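You operate a simulated robot arm through the tools that you are given. There is no shell and no other tool. Be economical: measure what you need, move in short steps, check, and stop when the job is done.

You run a simulated robot arm. Do the job below in one go: nothing can be reset, and whatever is moved stays where it is left.

## Task
Play cassette T-524 from its start at Slow speed and stop at count 025.
Fine: load it, wind it back before Play; that speed alone; watch the counter, stop while it shows that count; leave it loaded, the speed set, the level dial as it is.

The check looks at the end state, three seconds after you hand in, the way a careful person would. Anything else that was tipped, shoved, dropped, spilled or broken makes it a failure.

## Robot
A 6-joint arm with a two-finger parallel gripper, fixed in place. Base frame: the origin is at the foot of the arm, x ahead of it, y to its left, z up; the work surface is at about z = 0.814. Units: m, degrees, N and s.
With the tool pointing down near the work surface it reaches from about 0.26 to 0.68 m from the base axis. Its first joint turns from -66.0 to 66.0 degrees. Payload 2.9 kg.
The tool frame sits at the grasp point between the pads (the TCP): z along the fingers, y along the line on which they close. The tips reach 0.03 m beyond it. The gripper opens to 0.11 m. The fingers are 0.02 m wide and 0.01 m thick; the gripper's body (0.048 by 0.112 m) begins 0.055 m behind the TCP.
Orientation is told as [roll, pitch, yaw] about the base's x, y, z axes, in that order, counted from this pose: with the fingers straight down and closing along the base's y, the tool's x points along the base's -x, its y along +y and its z along -z.

## Interface
- The arm moves only by the tool arm_command. Its argument "motion" is text: rows parted by semicolons, each of 7 numbers parted by spaces: the closure, from 0 (fully open) to 1 (shut), then the shift along the tool's x, y, z in cm, then the turn, a rotation vector about the tool's x, y, z in degrees. In form: grip x y z ax ay az; .... A call has 1 to 12 rows; each row shifts and turns the commanded pose from where the row before left it, along the tool's axes as they then stand. Each row takes 0.2 s and may step no farther than 0.05 m and 8.6 degrees from the row before; otherwise, or with a gripper value out of range, the whole call is refused. A pose out of reach is approached as far as the arm can. The call stops where the force on the tool passes 40 N (or 10 N more than at its start, if that is more) or the arm is blocked; 0.2 s more then pass. Each finger travels about 0.108 m/s and halts on what it meets, pressing with about 21 N; the grip force reading is that of the motor and also rises with nothing between the fingers. The clock runs only during rows and for 0.2 s after the last one: add rows that do not move to give the fingers time. The reply holds the time, the measured pose of the TCP, the force on the tool along the base axes, the opening and the grip force, in the units named above and with some noise, with the torque about the TCP (base axes, N m) and any sound that the robot's microphone picked up.
- Cameras (640 x 400 px; columns grow to the right, rows downward): "scene" is fixed at [0.0661, 0.4211, 1.3939]; the picture's right is [-0.86, -0.51, 0.00], its down [-0.24, 0.40, -0.88] and it looks along [0.45, -0.76, -0.47] (base axes); focal length 350 px, centre (320, 200). "wrist" rides on the gripper at [0.072, 0.017, -0.103] in the tool frame; the picture's right is [-0.23, 0.97, 0.00], its down [-0.76, -0.18, -0.62] and it looks along [-0.61, -0.14, 0.78] (tool axes); focal length 222 px, centre (320, 200). There is no depth. A picture from a camera that has moved, and an enlarged one, comes with that camera's place and axes in the base frame and with its lens.
- camera(camera): a new picture of that camera. It takes no simulated time.
- zoom(camera, box): a new picture of the part [left, top, right, bottom] of that camera's present view, enlarged. It takes no simulated time.
- close_job(): hands the job in; it is judged then, once.

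Go step by step. Nothing tells you positions but the pictures and the camera data: compare them with the known pose of the tool, close in by small moves and look again before you grip or let go. The budget is 120 turns and 68 pictures, counting those below and the enlarged ones. Unless the task says otherwise, let go and move clear before handing in, and close with one line.

The tools are called after ">>>" as a command line: name --argument value ..., lists and objects as JSON in quotes. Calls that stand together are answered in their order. arm_command: Moves the arm, as the interface text tells. Its arguments: {"type":"object","properties":{"motion":{"type":"string"}},"required":["motion"]} The other tools are called the same way: camera (camera) takes a picture; zoom (camera, box) takes an enlarged picture of a part of a camera's view; close_job () hands the job in.

At the start:

```text
t: 0.0
tcp_pos: [0.3419, -0.167, 1.0968]
tcp_rot: [-0.1, 0.1, 0.0]
contact_force: [-1.3, -1.1, 0.3]
torque: [-0.01, 0.04, 0.02]
opening: 0.11
grip_force: 0.0
```

scene: 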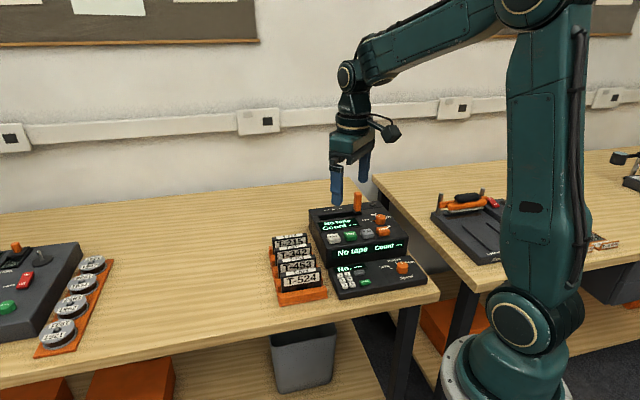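
wrist: 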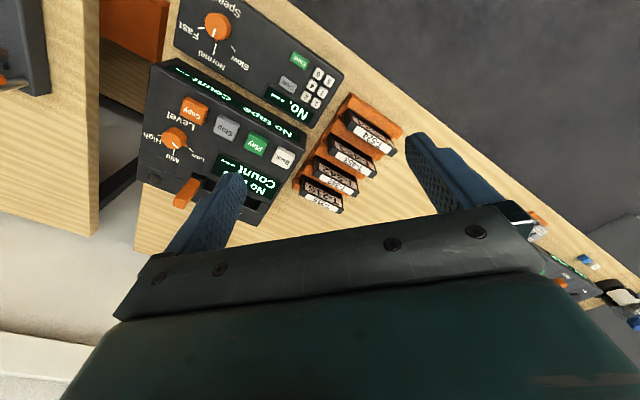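

I see a cassette player with a counter, a cassette rack with T-524 nearest the camera, and a second unit with a speed knob. I'll look closer first.

>>> zoom --camera "scene" --box '[260, 180, 450, 310]'

>>> zoom --camera "wrist" --box '[130, 0, 410, 230]'

```text
3.08 times, centred on (355, 245) of scene
camera zoom: at [0.0661, 0.4211, 1.3939], right [-0.86, -0.51, 0.0], down [-0.24, 0.4, -0.88], along [0.45, -0.76, -0.47], focal length 1078 px, centre (212, 62)
```

zoom: 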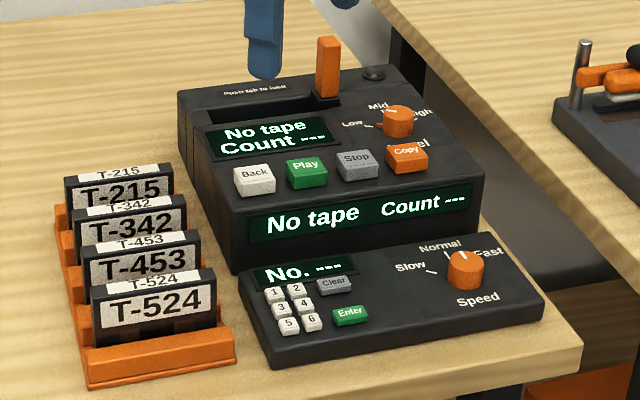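

```text
1.74 times, centred on (270, 115) of wrist
camera zoom: at [0.2682, -0.1506, 1.1999], right [0.23, 0.97, 0.0], down [0.76, -0.18, 0.62], along [0.61, -0.14, -0.78], focal length 386 px, centre (407, 348)
```

zoom: 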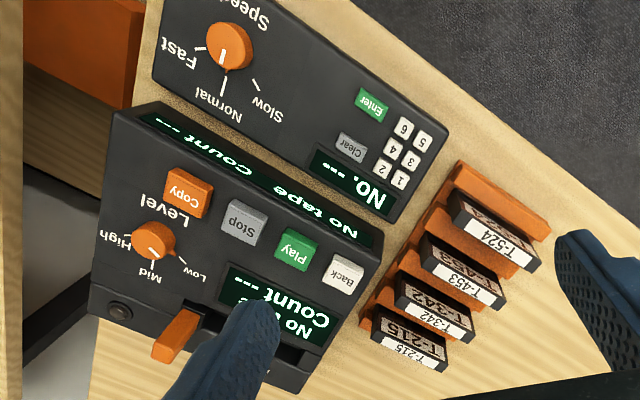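

The rack, player and speed unit are turned about 45° to the base. The speed knob is near (0.240, -0.272, 0.85), so I move above it first, with the yaw unchanged, to set Slow.

>>> arm_command --motion "0 3.4 -3.5 0 0 0 0;0 3.4 -3.5 0 0 0 0;0 3.4 -3.5 0 0 0 0;0.4 0 0 4 0 0 0;0.4 0 0 4 0 0 0;0.4 0 0 4 0 0 0"

>>> camera --camera "wrist"

>>> zoom --camera "scene" --box '[260, 180, 450, 310]'

```text
t: 1.4
tcp_pos: [0.2406, -0.2735, 0.976]
tcp_rot: [0.0, 0.0, 0.0]
contact_force: [-1.1, -0.4, -0.6]
torque: [0.03, 0.03, -0.04]
opening: 0.066
grip_force: 0.0
```

```text
63 pictures are left
camera wrist: at [0.1673, -0.256, 1.0793], right [0.23, 0.97, 0.0], down [0.76, -0.18, 0.62], along [0.61, -0.14, -0.78], focal length 222 px, centre (320, 200)
```

wrist: 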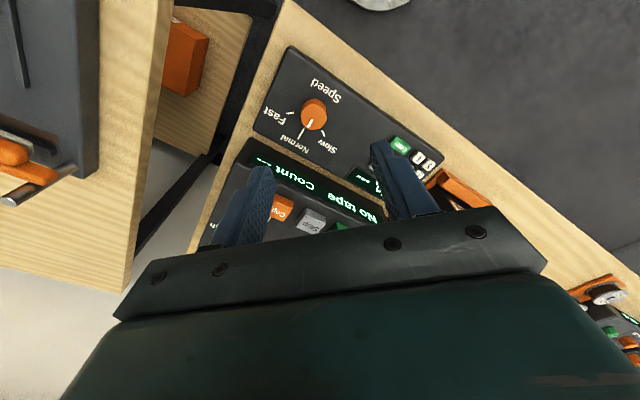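

```text
3.08 times, centred on (355, 245) of scene
camera zoom: at [0.0661, 0.4211, 1.3939], right [-0.86, -0.51, 0.0], down [-0.24, 0.4, -0.88], along [0.45, -0.76, -0.47], focal length 1078 px, centre (212, 62)
```

zoom: 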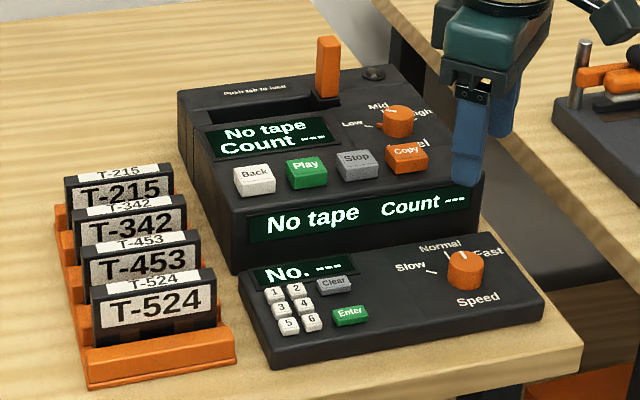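

The knob is almost directly under the tool. I'll zoom in on the dial marks to measure the turn to Slow.

>>> zoom --camera "wrist" --box '[240, 60, 400, 160]'

```text
4.00 times, centred on (320, 110) of wrist
camera zoom: at [0.1673, -0.256, 1.0793], right [0.23, 0.97, 0.0], down [0.76, -0.18, 0.62], along [0.61, -0.14, -0.78], focal length 888 px, centre (320, 560)
```

zoom: 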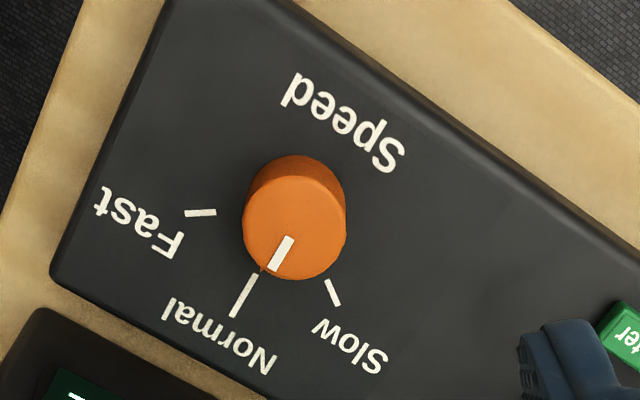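

Slow is about 53° counter-clockwise (from above) of Normal. I'll pre-turn the hand the other way and lower it around the knob.

>>> arm_command --motion "0.55 0 -0.2 0 0 0 8;0.55 0 0 0 0 0 8;0.55 0 0 0 0 0 8;0.55 0 0 0 0 0 8;0.55 0 0 0 0 0 8;0.55 0 0 4 0 0 0;0.55 0 0 4 0 0 0;0.55 0 0 1 0 0 0"

>>> camera --camera "wrist"

>>> zoom --camera "scene" --box '[260, 180, 450, 310]'

```text
t: 3.2
tcp_pos: [0.2411, -0.2742, 0.8846]
tcp_rot: [-0.1, 0.0, -40.0]
contact_force: [-0.1, -0.3, -0.2]
torque: [0.03, -0.01, 0.0]
opening: 0.0496
grip_force: 0.1
```

```text
60 pictures are left
camera wrist: at [0.1943, -0.2144, 0.9889], right [0.8, 0.6, 0.0], down [0.47, -0.63, 0.62], along [0.37, -0.5, -0.78], focal length 222 px, centre (320, 200)
```

wrist: 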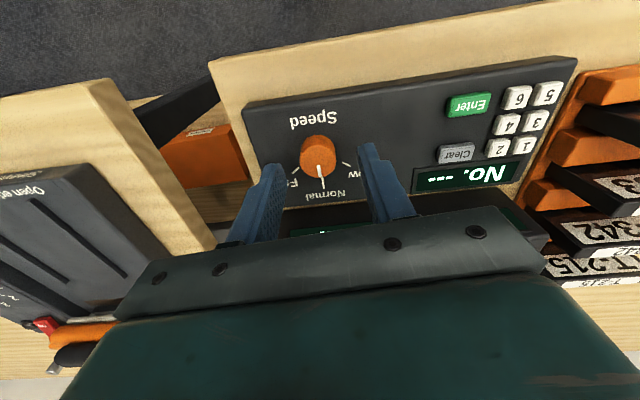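

```text
3.08 times, centred on (355, 245) of scene
camera zoom: at [0.0662, 0.4211, 1.3939], right [-0.86, -0.51, 0.0], down [-0.24, 0.4, -0.88], along [0.45, -0.76, -0.47], focal length 1078 px, centre (212, 62)
```

zoom: 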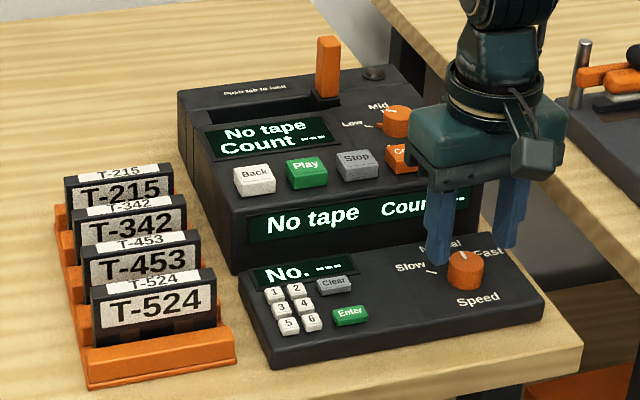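

>>> zoom --camera "wrist" --box '[240, 110, 400, 210]'

```text
4.00 times, centred on (320, 160) of wrist
camera zoom: at [0.1943, -0.2144, 0.9889], right [0.8, 0.6, 0.0], down [0.47, -0.63, 0.62], along [0.37, -0.5, -0.78], focal length 888 px, centre (320, 360)
```

zoom: 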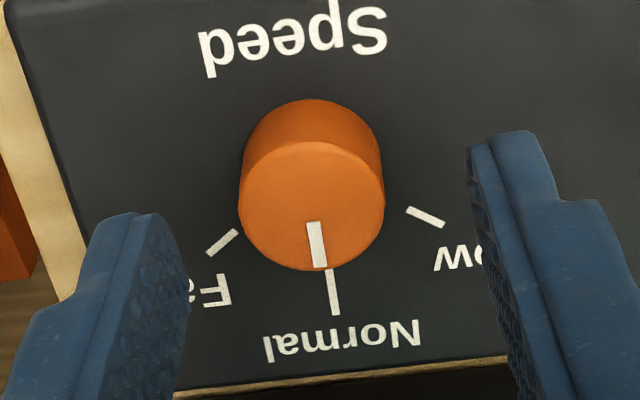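

The knob is about 3.5 mm toward the tool's -y. I'll shift, lower and grip.

>>> arm_command --motion "0.55 0.1 -0.35 0 0 0 0;0.55 0 0 1.0 0 0 0;0.55 0 0 0.7 0 0 0;0.85 0 0 0 0 0 0;0.85 0 0 0 0 0 0;0.85 0 0 0 0 0 0"

>>> zoom --camera "wrist" --box '[240, 110, 400, 210]'

```text
t: 4.6
tcp_pos: [0.2369, -0.2757, 0.8685]
tcp_rot: [0.1, 0.0, -39.8]
contact_force: [6.7, 8.2, 3.3]
torque: [0.01, -0.55, 0.09]
opening: 0.0268
grip_force: 44.7
```

```text
4.00 times, centred on (320, 160) of wrist
camera zoom: at [0.1917, -0.2169, 0.9732], right [0.8, 0.6, 0.0], down [0.47, -0.63, 0.62], along [0.38, -0.5, -0.78], focal length 888 px, centre (320, 360)
```

zoom: 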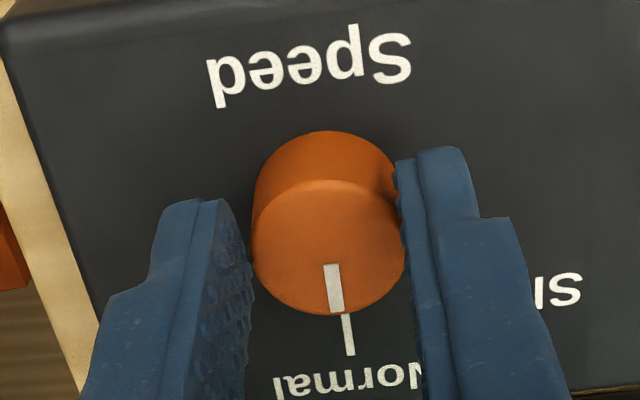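

The knob is gripped. Now I turn it about 53° toward Slow.

>>> arm_command --motion "0.85 0 0.1 0 0 0 -7.6;0.85 0 0 0 0 0 -7.6;0.85 0 0 0 0 0 -7.6;0.85 0 0 0 0 0 -7.6;0.85 0 0 0 0 0 -7.6;0.85 0 0 0 0 0 -7.6;0.85 0 0 0 0 0 -7.6"

>>> zoom --camera "wrist" --box '[240, 110, 400, 210]'

```text
t: 6.2
tcp_pos: [0.2366, -0.2819, 0.8697]
tcp_rot: [-0.8, 0.3, 10.6]
contact_force: [-0.4, -4.1, -7.6]
torque: [-0.18, -0.37, -0.05]
opening: 0.0267
grip_force: 45.1
stopped in row 7: the force on the tool passed its limit at 41 N (the readings are from after the stop); the commanded pose is now the measured one
```

```text
4.00 times, centred on (320, 160) of wrist
camera zoom: at [0.1612, -0.2764, 0.9734], right [0.04, 1.0, -0.02], down [0.78, -0.02, 0.62], along [0.62, -0.04, -0.78], focal length 888 px, centre (320, 360)
```

zoom: 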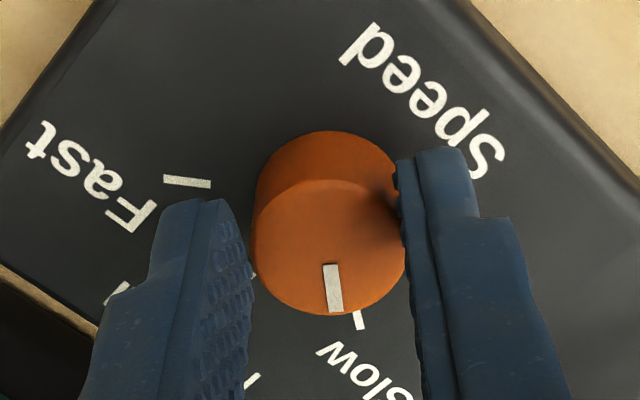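

The pointer appears to be on Slow. I release and lift, then check.

>>> arm_command --motion "0.6 0 0 0 0 0 0;0.6 0 0 0 0 0 0;0.6 0 0 -3 0 0 0;0.6 0 0 -4 0 0 0;0.6 0 0 -4 0 0 0"

>>> zoom --camera "wrist" --box '[240, 60, 400, 160]'

```text
t: 7.4
tcp_pos: [0.2376, -0.2784, 0.9818]
tcp_rot: [-0.9, 0.3, 10.6]
contact_force: [1.1, -0.1, 0.5]
torque: [0.05, -0.01, -0.02]
opening: 0.0442
grip_force: 0.0
```

```text
4.00 times, centred on (320, 110) of wrist
camera zoom: at [0.1626, -0.2733, 1.0856], right [0.04, 1.0, -0.01], down [0.78, -0.03, 0.62], along [0.62, -0.04, -0.78], focal length 888 px, centre (320, 560)
```

zoom: 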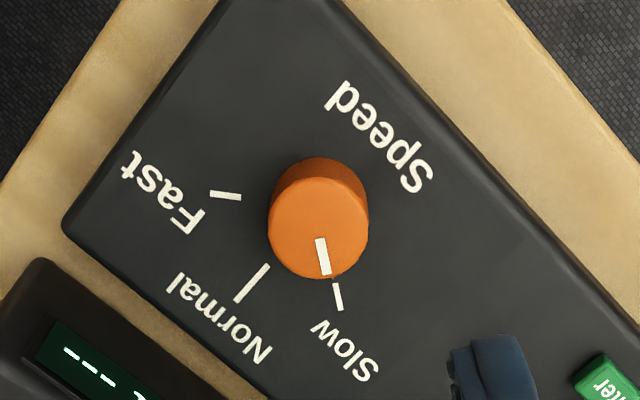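

Speed reads Slow. Now I straighten the hand, turn it to yaw 45° and go above the T-524 cassette.

>>> arm_command --motion "0.3 0 0 -4 -0.83 -0.45 0;0.3 0 0 -3 0 0 -8.6;0.3 0 0 0 0 0 -8.6;0.3 0 0 0 0 0 -8.6;0.3 0 0 0 0 0 -8.6;0.3 -4.5 -0.2 0 0 0 0;0.3 -4.5 -0.2 0 0 0 0;0.3 -4.5 -0.2 0 0 0 0;0.3 -4.5 -0.2 0 0 0 0;0.3 -4.5 -0.2 0 0 0 0;0.3 -3.5 0 0 0 0 0"

>>> camera --camera "wrist"

>>> zoom --camera "scene" --box '[260, 180, 450, 310]'

```text
t: 9.8
tcp_pos: [0.427, -0.1057, 1.0509]
tcp_rot: [-0.1, -0.2, 45.1]
contact_force: [0.6, 0.6, 0.5]
torque: [0.0, 0.02, 0.04]
opening: 0.0769
grip_force: 0.1
```

```text
54 pictures are left
camera wrist: at [0.3632, -0.1439, 1.1543], right [-0.53, 0.85, 0.0], down [0.66, 0.41, 0.63], along [0.53, 0.33, -0.78], focal length 222 px, centre (320, 200)
```

wrist: 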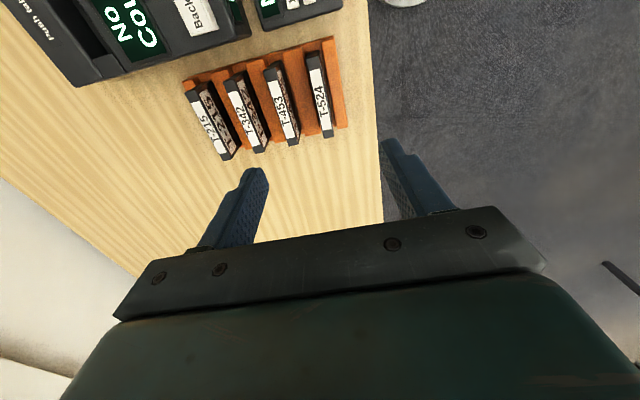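

```text
3.08 times, centred on (355, 245) of scene
camera zoom: at [0.0661, 0.4211, 1.3939], right [-0.86, -0.51, 0.0], down [-0.24, 0.4, -0.88], along [0.45, -0.76, -0.47], focal length 1078 px, centre (212, 62)
```

zoom: 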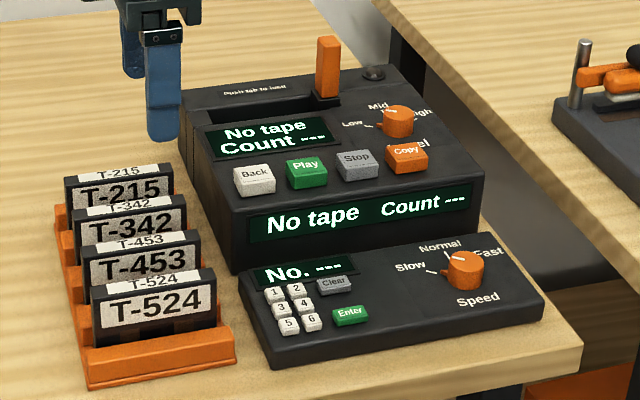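

>>> zoom --camera "wrist" --box '[170, 30, 370, 165]'

```text
2.96 times, centred on (270, 98) of wrist
camera zoom: at [0.3632, -0.1439, 1.1543], right [-0.53, 0.85, 0.0], down [0.66, 0.41, 0.63], along [0.53, 0.33, -0.78], focal length 658 px, centre (468, 504)
```

zoom: 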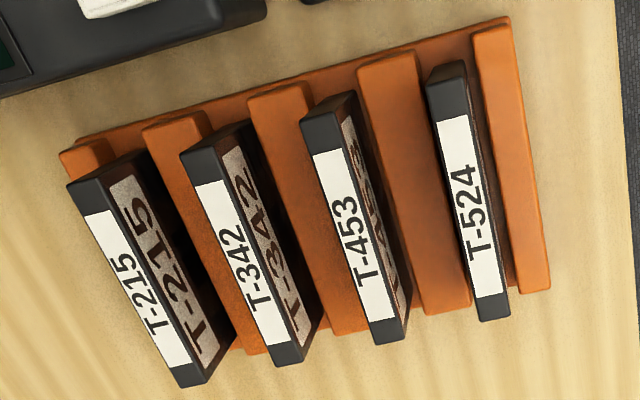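

T-524's top centre is near (0.426, -0.103, 0.871), 16 mm thick. I descend to just above with a narrow opening and look again.

>>> arm_command --motion "0.6 0 0.26 4 0 0 0;0.6 0 0 4 0 0 0;0.6 0 0 4 0 0 0"

>>> zoom --camera "wrist" --box '[200, 60, 440, 210]'

>>> zoom --camera "scene" --box '[250, 200, 350, 310]'

```text
t: 10.6
tcp_pos: [0.4248, -0.0999, 0.931]
tcp_rot: [-0.1, -0.2, 45.0]
contact_force: [0.0, -0.4, 0.1]
torque: [-0.01, 0.0, 0.0]
opening: 0.044
grip_force: 0.1
```

```text
2.67 times, centred on (320, 135) of wrist
camera zoom: at [0.3604, -0.1391, 1.0338], right [-0.53, 0.85, 0.0], down [0.66, 0.41, 0.63], along [0.53, 0.33, -0.78], focal length 592 px, centre (320, 373)
```

zoom: 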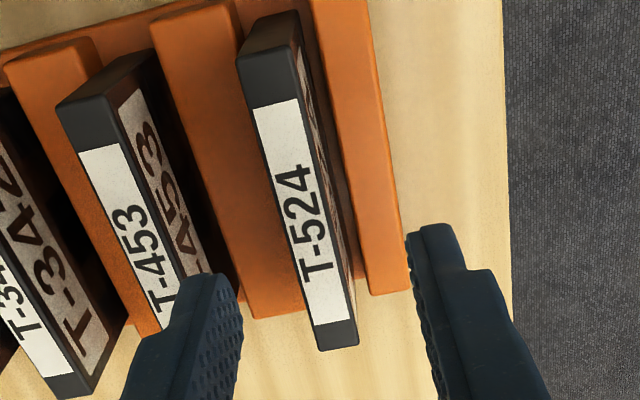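

```text
3.64 times, centred on (300, 255) of scene
camera zoom: at [0.0662, 0.4211, 1.3939], right [-0.86, -0.51, 0.0], down [-0.24, 0.4, -0.88], along [0.45, -0.76, -0.47], focal length 1274 px, centre (393, 0)
```

zoom: 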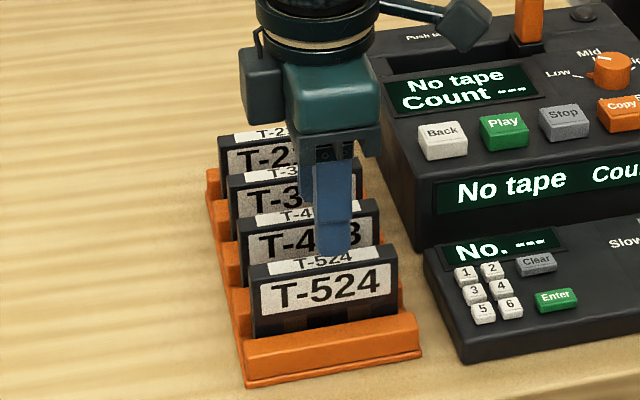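

My estimates agree on (0.425, -0.103). I apply a small correction, descend straddling the cassette, and close.

>>> arm_command --motion "0.6 0.1 -0.2 1.5 0 0 0;0.6 0 0 1.5 0 0 0"

>>> zoom --camera "wrist" --box '[200, 60, 440, 210]'

>>> zoom --camera "scene" --box '[250, 200, 350, 310]'

```text
t: 11.2
tcp_pos: [0.425, -0.1019, 0.9002]
tcp_rot: [0.0, -0.2, 45.0]
contact_force: [1.0, 0.3, 0.0]
torque: [0.0, 0.0, 0.0]
opening: 0.044
grip_force: 0.1
```

```text
2.67 times, centred on (320, 135) of wrist
camera zoom: at [0.3607, -0.141, 1.004], right [-0.53, 0.85, 0.0], down [0.66, 0.41, 0.63], along [0.53, 0.33, -0.78], focal length 592 px, centre (320, 373)
```

zoom: 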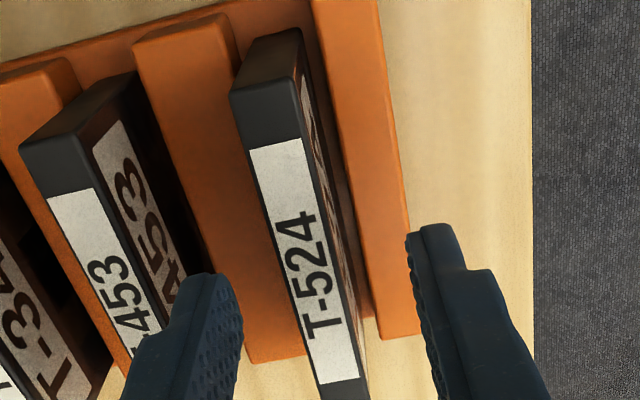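

```text
3.64 times, centred on (300, 255) of scene
camera zoom: at [0.0661, 0.4211, 1.3939], right [-0.86, -0.51, 0.0], down [-0.24, 0.4, -0.88], along [0.45, -0.76, -0.47], focal length 1274 px, centre (393, 0)
```

zoom: 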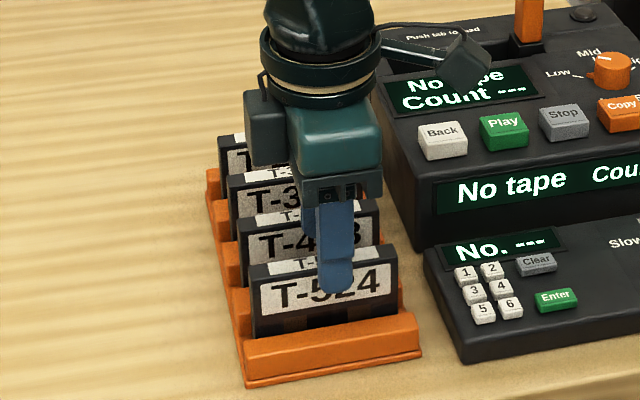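

>>> arm_command --motion "0.6 0 -0.1 1.2 0 0 0;0.6 0 0 1.2 0 0 0;0.9 0 0 0 0 0 0;0.9 0 0 0 0 0 0;0.9 0 0 0 0 0 0"

>>> camera --camera "wrist"

```text
t: 12.4
tcp_pos: [0.4261, -0.1014, 0.8776]
tcp_rot: [-0.1, -0.2, 45.1]
contact_force: [-0.3, 0.6, 0.2]
torque: [0.0, 0.01, 0.01]
opening: 0.0141
grip_force: 20.9
```

```text
47 pictures are left
camera wrist: at [0.3622, -0.1412, 0.9808], right [-0.53, 0.85, 0.0], down [0.66, 0.41, 0.63], along [0.53, 0.33, -0.78], focal length 222 px, centre (320, 200)
```

wrist: 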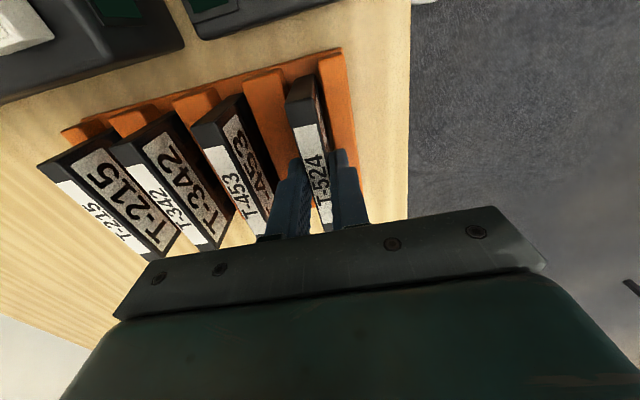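

Gripped (14 mm). I lift straight up and look.

>>> arm_command --motion "0.9 0 0 -2 0 0 0;0.9 0 0 -4 0 0 0;0.9 0 0 -4 0 0 0;0.9 0 0 -4 0 0 0;0.9 0 0 -4 0 0 0"

>>> camera --camera "scene"

>>> zoom --camera "scene" --box '[250, 100, 450, 230]'

>>> camera --camera "wrist"

```text
t: 13.6
tcp_pos: [0.4245, -0.1035, 1.0555]
tcp_rot: [0.0, -0.1, 45.1]
contact_force: [0.1, 0.3, 0.7]
torque: [0.01, 0.01, -0.03]
opening: 0.014
grip_force: 20.4
```

```text
46 pictures are left
```

scene: 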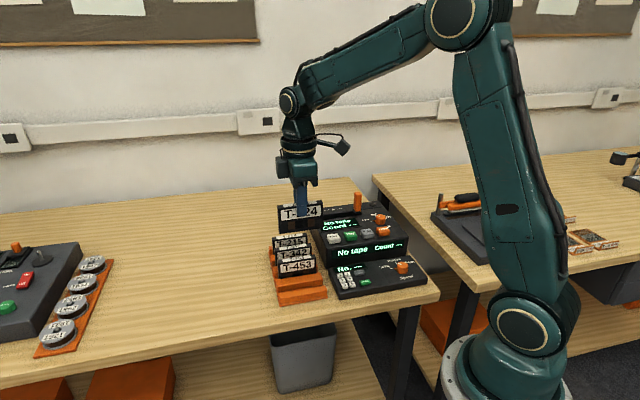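

```text
3.08 times, centred on (350, 165) of scene
camera zoom: at [0.0661, 0.4211, 1.3939], right [-0.86, -0.51, 0.0], down [-0.24, 0.4, -0.88], along [0.45, -0.76, -0.47], focal length 1078 px, centre (228, 308)
```

zoom: 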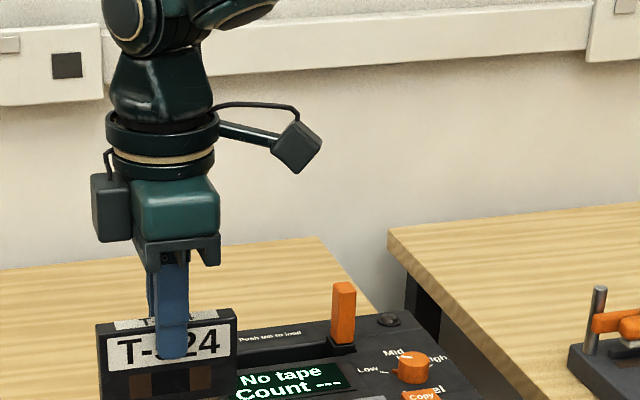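

```text
44 pictures are left
camera wrist: at [0.3602, -0.1432, 1.159], right [-0.53, 0.85, 0.0], down [0.66, 0.41, 0.63], along [0.53, 0.33, -0.78], focal length 222 px, centre (320, 200)
```

wrist: 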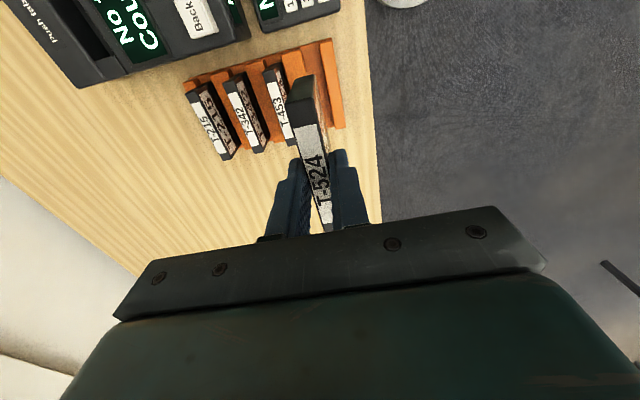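

Cassette is held well. Now I'll locate the slot precisely from the scene camera.

>>> zoom --camera "scene" --box '[300, 180, 410, 250]'

>>> zoom --camera "wrist" --box '[0, 0, 220, 110]'

```text
5.71 times, centred on (355, 215) of scene
camera zoom: at [0.0661, 0.4211, 1.3939], right [-0.86, -0.51, 0.0], down [-0.24, 0.4, -0.88], along [0.45, -0.76, -0.47], focal length 2002 px, centre (120, 114)
```

zoom: 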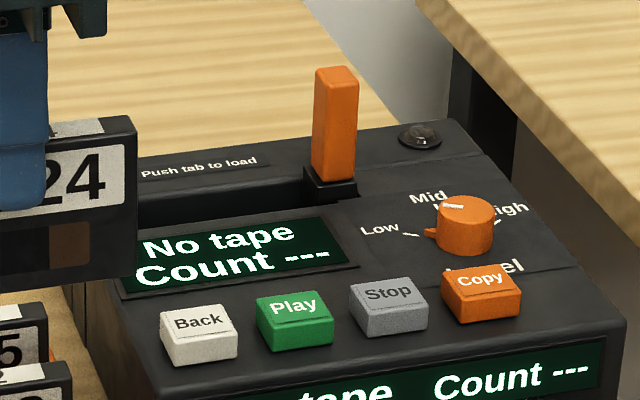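

```text
2.91 times, centred on (110, 55) of wrist
camera zoom: at [0.3602, -0.1432, 1.159], right [-0.53, 0.85, 0.0], down [0.66, 0.41, 0.63], along [0.53, 0.33, -0.78], focal length 646 px, centre (931, 622)
```

zoom: 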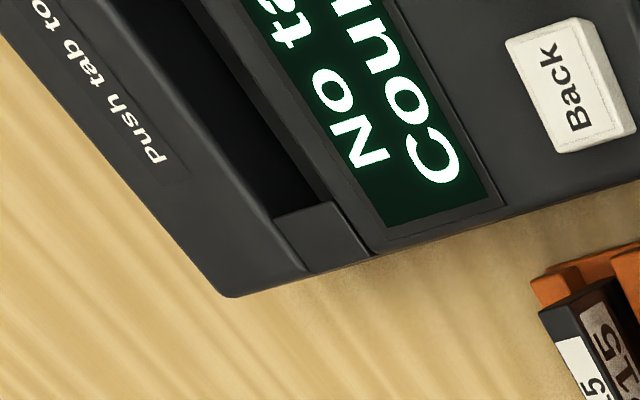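

I estimate the slot centre near (0.469, -0.356), top surface z≈0.885, with its lever at the near end. I carry the cassette above it at a safe height.

>>> arm_command --motion "0.9 2.45 -3.5 0 0 0 0;0.9 2.45 -3.5 0 0 0 0;0.9 2.45 -3.5 0 0 0 0;0.9 2.45 -3.5 0 0 0 0;0.9 2.45 -3.5 0 0 0 0;0.9 2.45 -3.5 0 0 0 0"

>>> camera --camera "wrist"

>>> zoom --camera "scene" --box '[280, 130, 410, 230]'

```text
t: 15.0
tcp_pos: [0.4708, -0.3543, 1.0551]
tcp_rot: [0.0, -0.1, 45.1]
contact_force: [0.3, 0.3, -0.4]
torque: [0.04, 0.01, -0.02]
opening: 0.0138
grip_force: 20.9
```

```text
41 pictures are left
camera wrist: at [0.4061, -0.3953, 1.1592], right [-0.53, 0.85, 0.0], down [0.66, 0.41, 0.63], along [0.53, 0.33, -0.78], focal length 222 px, centre (320, 200)
```

wrist: 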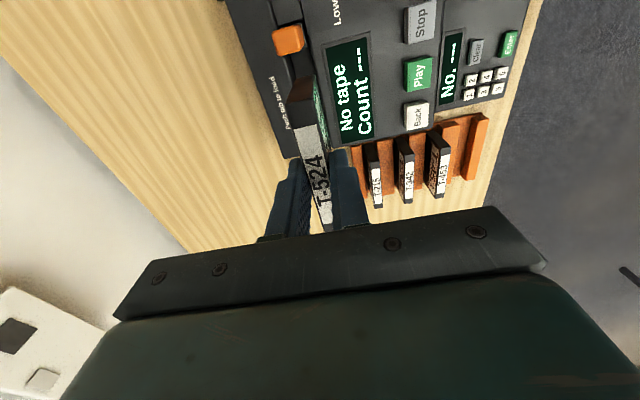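

```text
4.00 times, centred on (345, 180) of scene
camera zoom: at [0.0661, 0.4212, 1.3939], right [-0.86, -0.51, 0.0], down [-0.24, 0.4, -0.88], along [0.45, -0.76, -0.47], focal length 1401 px, centre (220, 280)
```

zoom: 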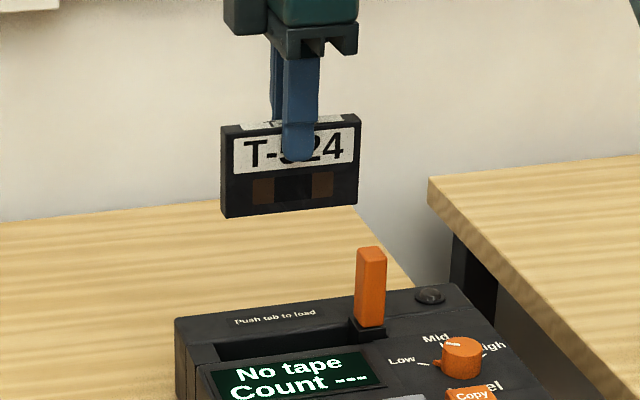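

The alignment looks close. I descend part-way (cassette bottom ~2 cm above the player) and re-check with little parallax.

>>> arm_command --motion "0.9 0 0 3.5 0 0 0;0.9 0 0 3.5 0 0 0;0.9 0 0 0 0 0 0"

>>> zoom --camera "scene" --box '[310, 170, 380, 230]'

>>> zoom --camera "wrist" --box '[220, 10, 420, 220]'

```text
t: 15.8
tcp_pos: [0.4732, -0.3558, 0.9844]
tcp_rot: [-0.1, -0.2, 45.1]
contact_force: [-0.9, 0.3, -0.5]
torque: [0.01, -0.02, 0.0]
opening: 0.014
grip_force: 20.7
```

```text
6.67 times, centred on (345, 200) of scene
camera zoom: at [0.0662, 0.4211, 1.3939], right [-0.86, -0.51, 0.0], down [-0.24, 0.4, -0.88], along [0.45, -0.76, -0.47], focal length 2335 px, centre (153, 200)
```

zoom: 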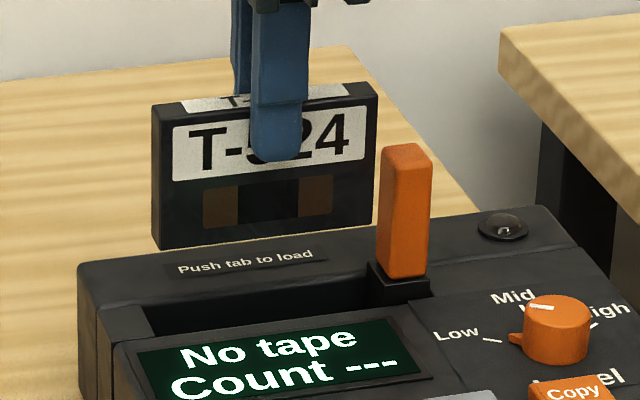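

```text
1.90 times, centred on (320, 115) of wrist
camera zoom: at [0.4077, -0.3958, 1.0871], right [-0.53, 0.85, 0.0], down [0.66, 0.41, 0.63], along [0.53, 0.33, -0.78], focal length 423 px, centre (320, 362)
```

zoom: 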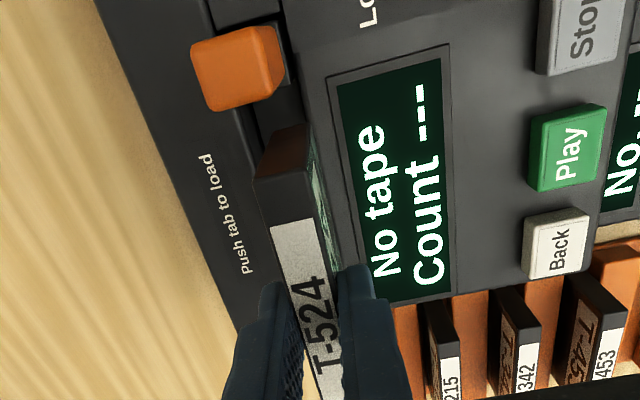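

>>> zoom --camera "wrist" --box '[265, 10, 365, 110]'

>>> zoom --camera "scene" --box '[318, 200, 362, 228]'

```text
4.00 times, centred on (315, 60) of wrist
camera zoom: at [0.4077, -0.3958, 1.0871], right [-0.53, 0.85, 0.0], down [0.66, 0.41, 0.63], along [0.53, 0.33, -0.78], focal length 888 px, centre (340, 760)
```

zoom: 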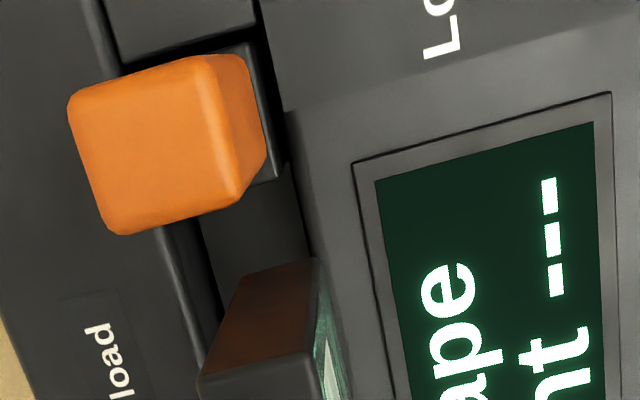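

```text
14.29 times, centred on (340, 214) of scene
camera zoom: at [0.0662, 0.4211, 1.3939], right [-0.86, -0.51, 0.0], down [-0.24, 0.4, -0.88], along [0.45, -0.76, -0.47], focal length 5004 px, centre (34, 0)
```

zoom: 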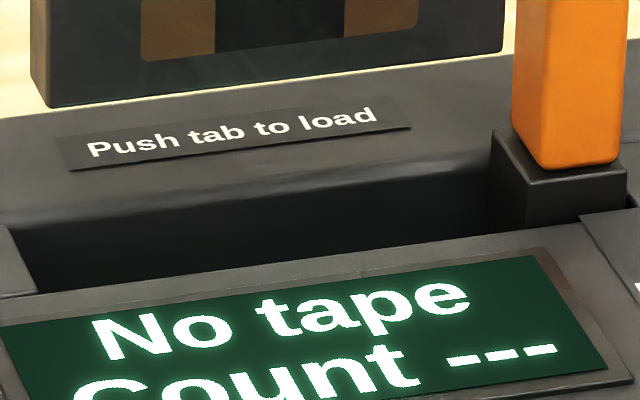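

Combining both cameras: the slot surface is at z≈0.87, the slot runs a≈0.026–0.1275 and b≈0.579–0.609 in device axes, so the cassette must move ~1 cm backward and ~4 mm toward the lever. I correct, lower a little, and check again.

>>> arm_command --motion "0.9 0.4 -1.0 0 0 0 0;0.9 0 0 2.5 0 0 0;0.9 0 0 0 0 0 0"

>>> zoom --camera "scene" --box '[318, 190, 366, 228]'

>>> zoom --camera "wrist" --box '[255, 10, 385, 110]'

```text
t: 16.6
tcp_pos: [0.4785, -0.3647, 0.9625]
tcp_rot: [-0.1, -0.2, 44.9]
contact_force: [0.9, -0.3, -0.7]
torque: [0.02, 0.02, 0.01]
opening: 0.0141
grip_force: 21.2
```

```text
10.53 times, centred on (342, 209) of scene
camera zoom: at [0.0662, 0.4211, 1.3939], right [-0.86, -0.51, 0.0], down [-0.24, 0.4, -0.88], along [0.45, -0.76, -0.47], focal length 3687 px, centre (88, 105)
```

zoom: 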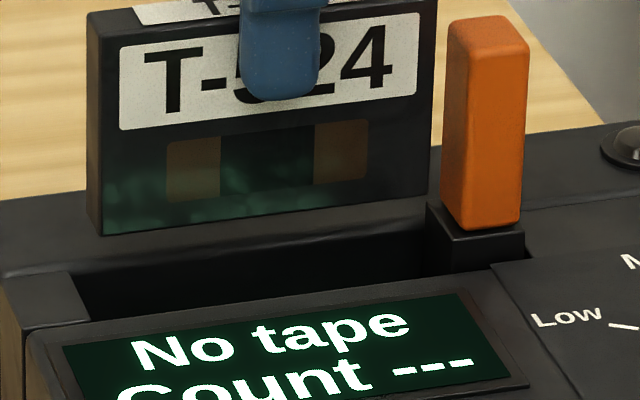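

```text
4.00 times, centred on (320, 60) of wrist
camera zoom: at [0.4129, -0.4052, 1.065], right [-0.53, 0.85, 0.0], down [0.66, 0.41, 0.63], along [0.53, 0.33, -0.78], focal length 888 px, centre (320, 760)
```

zoom: 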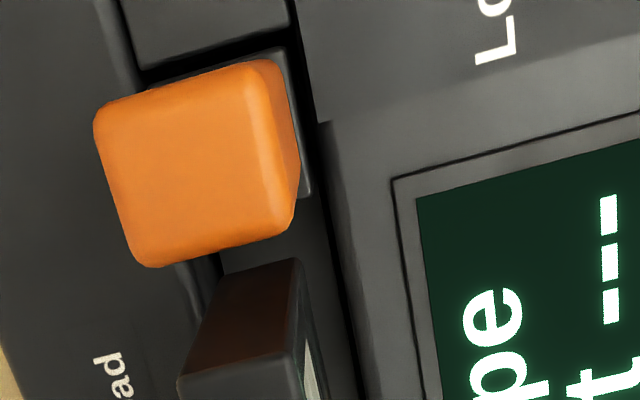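

Nearly centred. A tiny correction, then lower slowly into the slot.

>>> arm_command --motion "0.9 -0.13 0.2 1 0 0 0;0.9 0 0 1 0 0 0;0.9 0 0 0.7 0 0 0;0.9 0 0 0.5 0 0 0;0.9 0 0 0 0 0 0"

>>> zoom --camera "scene" --box '[318, 190, 366, 228]'

>>> zoom --camera "wrist" --box '[255, 10, 385, 110]'

```text
t: 17.8
tcp_pos: [0.476, -0.3632, 0.9297]
tcp_rot: [-0.1, -0.1, 45.0]
contact_force: [-0.3, 0.6, -0.3]
torque: [0.01, -0.02, 0.03]
opening: 0.0142
grip_force: 21.0
```

```text
10.53 times, centred on (342, 209) of scene
camera zoom: at [0.0662, 0.4211, 1.3939], right [-0.86, -0.51, 0.0], down [-0.24, 0.4, -0.88], along [0.45, -0.76, -0.47], focal length 3687 px, centre (88, 105)
```

zoom: 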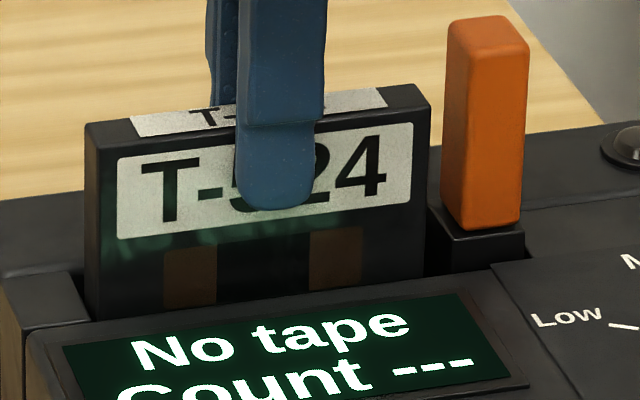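

```text
4.00 times, centred on (320, 60) of wrist
camera zoom: at [0.412, -0.4026, 1.0329], right [-0.53, 0.85, 0.0], down [0.66, 0.41, 0.63], along [0.53, 0.33, -0.78], focal length 888 px, centre (320, 760)
```

zoom: 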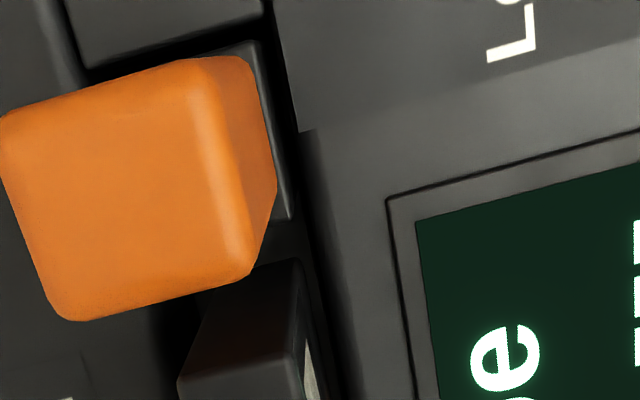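

The cassette is entering the slot without contact. I continue down in small steps.

>>> arm_command --motion "0.9 0 0 0.5 0 0 0;0.9 0 0 0.5 0 0 0;0.9 0 0 0.5 0 0 0;0.9 0 0 0.4 0 0 0;0.9 0 0 0 0 0 0"

>>> zoom --camera "scene" --box '[318, 190, 366, 228]'

```text
t: 19.0
tcp_pos: [0.4765, -0.363, 0.9108]
tcp_rot: [-0.1, -0.2, 45.0]
contact_force: [0.8, -0.9, 2.4]
torque: [-0.02, 0.01, -0.01]
opening: 0.014
grip_force: 21.1
```

```text
10.53 times, centred on (342, 209) of scene
camera zoom: at [0.0661, 0.4212, 1.3939], right [-0.86, -0.51, 0.0], down [-0.24, 0.4, -0.88], along [0.45, -0.76, -0.47], focal length 3687 px, centre (88, 105)
```

zoom: 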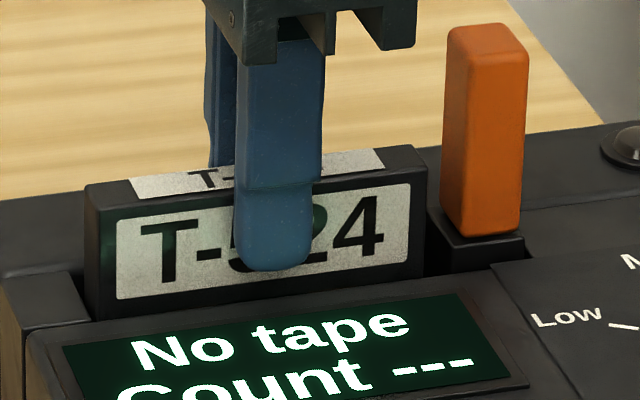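

The cassette has reached the carrier (the tab moved slightly with it). I release and rise.

>>> arm_command --motion "0.75 0 0 0 0 0 0;0.6 0 0 0 0 0 0;0.6 0 0 0 0 0 0;0.6 0 0 -2 0 0 0;0.6 0 0 -4 0 0 0;0.6 0 0 -4 0 0 0"

>>> zoom --camera "scene" --box '[300, 180, 410, 250]'

>>> camera --camera "wrist"

```text
t: 20.4
tcp_pos: [0.4769, -0.3646, 1.0132]
tcp_rot: [0.0, -0.2, 45.1]
contact_force: [-0.2, -0.8, 0.1]
torque: [-0.01, -0.02, -0.02]
opening: 0.0439
grip_force: 0.0
```

```text
5.71 times, centred on (355, 215) of scene
camera zoom: at [0.0661, 0.4211, 1.3939], right [-0.86, -0.51, 0.0], down [-0.24, 0.4, -0.88], along [0.45, -0.76, -0.47], focal length 2002 px, centre (120, 114)
```

zoom: 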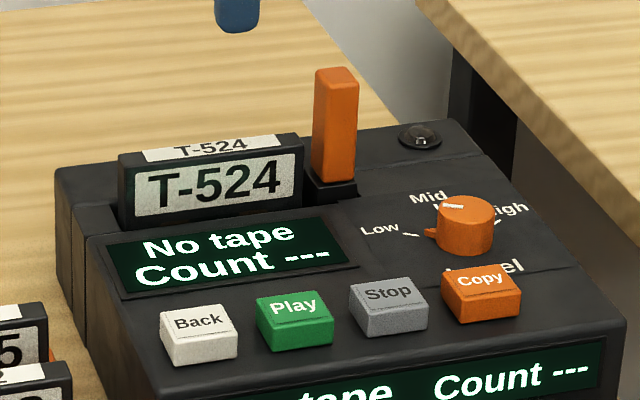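

```text
29 pictures are left
camera wrist: at [0.4114, -0.4038, 1.1159], right [-0.53, 0.85, 0.0], down [0.66, 0.41, 0.63], along [0.53, 0.33, -0.78], focal length 222 px, centre (320, 200)
```

wrist: 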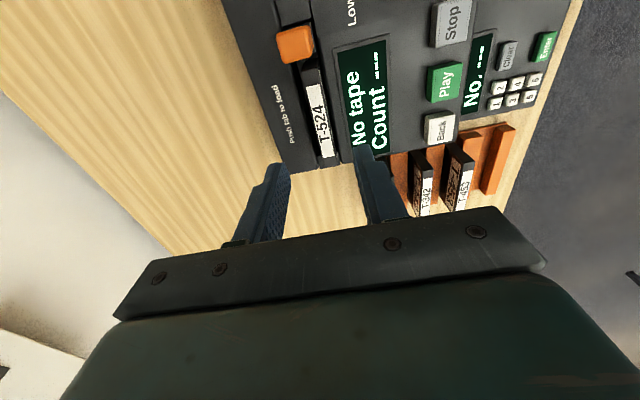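

The cassette sits in the carrier with its label showing. Next I close the fingers, move over the tab at about (0.431, -0.411, 0.937), and press it down.

>>> arm_command --motion "1 3.2 0 0 0 0 0;1 3.3 0 0 0 0 0;1 0 0 2 0 0 0;1 0 0 1.5 0 0 0;1 0 0 0 0 0 0"

>>> zoom --camera "scene" --box '[300, 160, 410, 230]'

```text
t: 21.6
tcp_pos: [0.4294, -0.408, 0.9764]
tcp_rot: [-0.1, -0.2, 45.0]
contact_force: [-0.4, 0.3, -0.4]
torque: [0.03, 0.03, 0.0]
opening: 0.0003
grip_force: 20.7
```

```text
5.71 times, centred on (355, 195) of scene
camera zoom: at [0.0662, 0.4211, 1.3939], right [-0.86, -0.51, 0.0], down [-0.24, 0.4, -0.88], along [0.45, -0.76, -0.47], focal length 2002 px, centre (120, 229)
```

zoom: 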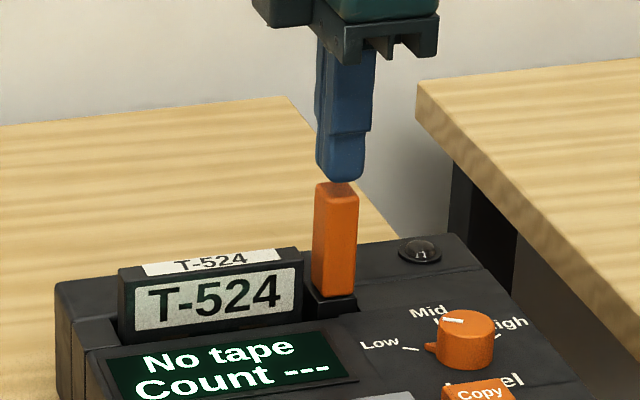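

Well aligned over the tab; pressing down.

>>> arm_command --motion "1 0 0 0.7 0 0 0;1 0 0 0.7 0 0 0;1 0 0 0.7 0 0 0;1 0 0 0.7 0 0 0;1 0 0 0.7 0 0 0"

>>> zoom --camera "scene" --box '[300, 180, 410, 250]'

```text
t: 22.8
tcp_pos: [0.4293, -0.4094, 0.9405]
tcp_rot: [-0.1, -0.3, 45.1]
contact_force: [0.2, 0.2, -0.4]
torque: [0.0, 0.0, 0.0]
opening: 0.0001
grip_force: 20.7
```

```text
5.71 times, centred on (355, 215) of scene
camera zoom: at [0.0662, 0.4211, 1.3939], right [-0.86, -0.51, 0.0], down [-0.24, 0.4, -0.88], along [0.45, -0.76, -0.47], focal length 2002 px, centre (120, 114)
```

zoom: 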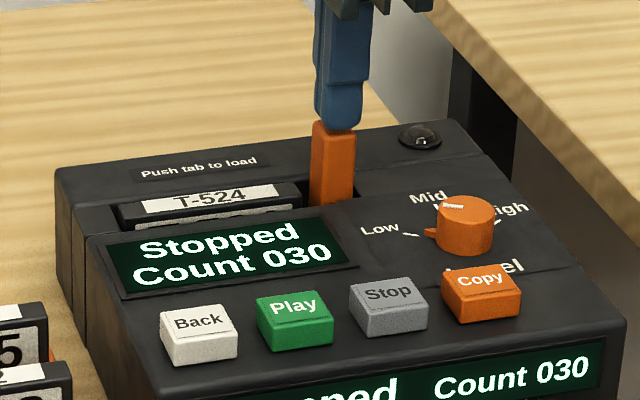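

Loaded: "Stopped, Count 030". I lift and go above the Back button at about (0.420, -0.250, 0.886).

>>> arm_command --motion "1 0 0 -3 0 0 0;1 0 0 -2 0 0 0;1 -2.65 3 0 0 0 0;1 -2.65 3 0 0 0 0;1 -2.65 3 0 0 0 0;1 -2.65 2.95 0 0 0 0;1 0 0 3 0 0 0;1 0 0 2.5 0 0 0;1 0 0 0 0 0 0"

>>> zoom --camera "scene" --box '[300, 180, 410, 250]'

```text
t: 24.8
tcp_pos: [0.42, -0.2505, 0.9331]
tcp_rot: [-0.1, -0.2, 44.9]
contact_force: [-0.5, -0.2, 0.1]
torque: [-0.02, 0.0, 0.01]
opening: 0.0002
grip_force: 20.4
```

```text
5.71 times, centred on (355, 215) of scene
camera zoom: at [0.0661, 0.4211, 1.3939], right [-0.86, -0.51, 0.0], down [-0.24, 0.4, -0.88], along [0.45, -0.76, -0.47], focal length 2002 px, centre (120, 114)
```

zoom: 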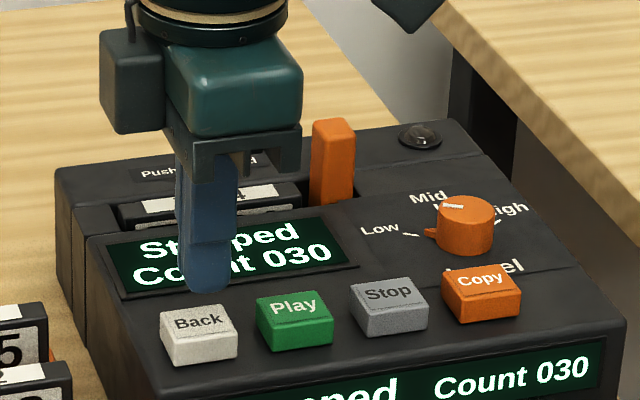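

Aligned over Back. Pressing.

>>> arm_command --motion "1 0 0 1.2 0 0 0;1 0 0 0.4 0 0 0;1 0 0 0.3 0 0 0;1 0 0 0.3 0 0 0"

>>> zoom --camera "scene" --box '[300, 180, 410, 250]'

```text
t: 25.8
tcp_pos: [0.4204, -0.2498, 0.9131]
tcp_rot: [-0.1, -0.2, 44.9]
contact_force: [0.2, -0.9, 0.8]
torque: [-0.05, 0.03, -0.03]
opening: 0.0001
grip_force: 21.0
```

```text
5.71 times, centred on (355, 215) of scene
camera zoom: at [0.0661, 0.4211, 1.3939], right [-0.86, -0.51, 0.0], down [-0.24, 0.4, -0.88], along [0.45, -0.76, -0.47], focal length 2002 px, centre (120, 114)
```

zoom: 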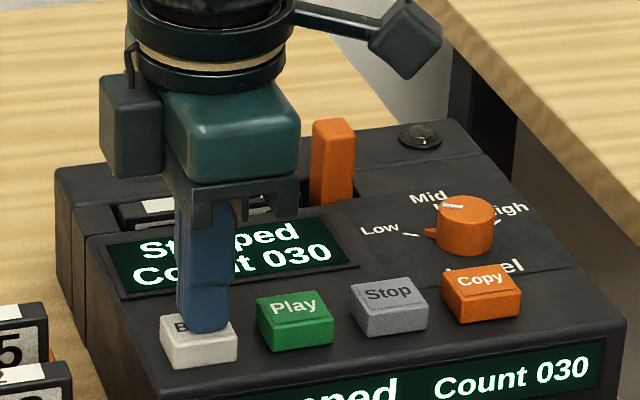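

>>> arm_command --motion "1 0 0 0.2 0 0 0;1 0 0 0.2 0 0 0"

>>> zoom --camera "scene" --box '[300, 180, 410, 250]'

```text
t: 26.4
tcp_pos: [0.4194, -0.2489, 0.9094]
tcp_rot: [-0.1, -0.2, 45.0]
contact_force: [-1.8, -1.6, 4.6]
torque: [-0.09, 0.02, 0.02]
opening: 0.0
grip_force: 22.0
heard: click
```

```text
5.71 times, centred on (355, 215) of scene
camera zoom: at [0.0661, 0.4211, 1.3939], right [-0.86, -0.51, 0.0], down [-0.24, 0.4, -0.88], along [0.45, -0.76, -0.47], focal length 2002 px, centre (120, 114)
```

zoom: 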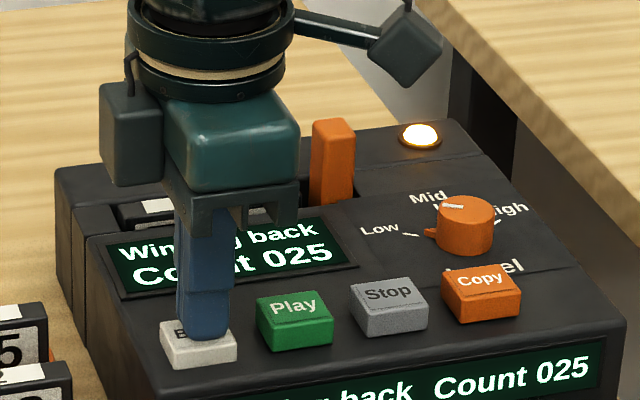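

Winding back, at 025 and falling. I lift and hover over Play meanwhile.

>>> arm_command --motion "1 0 0 -2.6 0 0 0;1 4.4 -0.1 0 0 0 0;1 0 0 1.2 0 0 0;1 0 0 0 0 0 0"

>>> zoom --camera "scene" --box '[300, 180, 410, 250]'

```text
t: 27.4
tcp_pos: [0.3891, -0.2795, 0.9232]
tcp_rot: [-0.1, -0.2, 45.0]
contact_force: [0.1, 0.0, 0.1]
torque: [0.01, -0.01, -0.01]
opening: 0.0002
grip_force: 20.9
```

```text
5.71 times, centred on (355, 215) of scene
camera zoom: at [0.0661, 0.4211, 1.3939], right [-0.86, -0.51, 0.0], down [-0.24, 0.4, -0.88], along [0.45, -0.76, -0.47], focal length 2002 px, centre (120, 114)
```

zoom: 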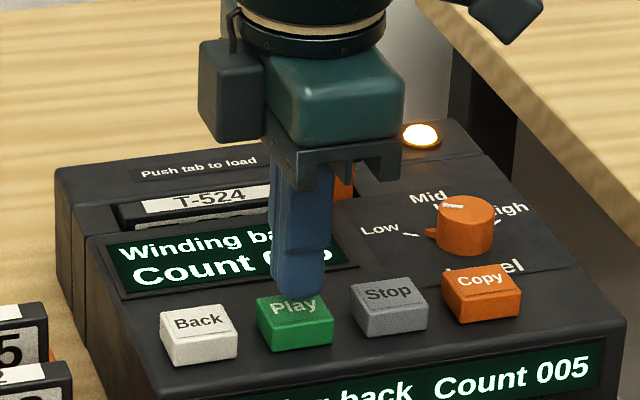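

Winding is at 005; I wait briefly for 000.

>>> arm_command --motion "1 0 0 0.4 0 0 0;1 0 0 0 0 0 0;1 0 0 0 0 0 0"

>>> zoom --camera "scene" --box '[300, 180, 410, 250]'

```text
t: 28.2
tcp_pos: [0.3898, -0.2809, 0.9203]
tcp_rot: [-0.1, -0.3, 45.0]
contact_force: [0.5, 1.3, -0.2]
torque: [-0.01, -0.01, 0.0]
opening: 0.0
grip_force: 20.4
```

```text
5.71 times, centred on (355, 215) of scene
camera zoom: at [0.0661, 0.4211, 1.3939], right [-0.86, -0.51, 0.0], down [-0.24, 0.4, -0.88], along [0.45, -0.76, -0.47], focal length 2002 px, centre (120, 114)
```

zoom: 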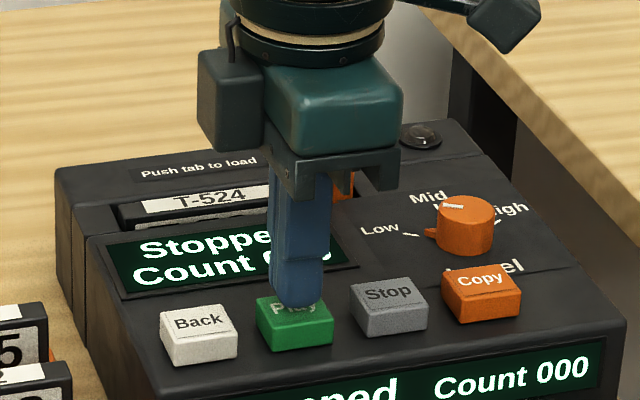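

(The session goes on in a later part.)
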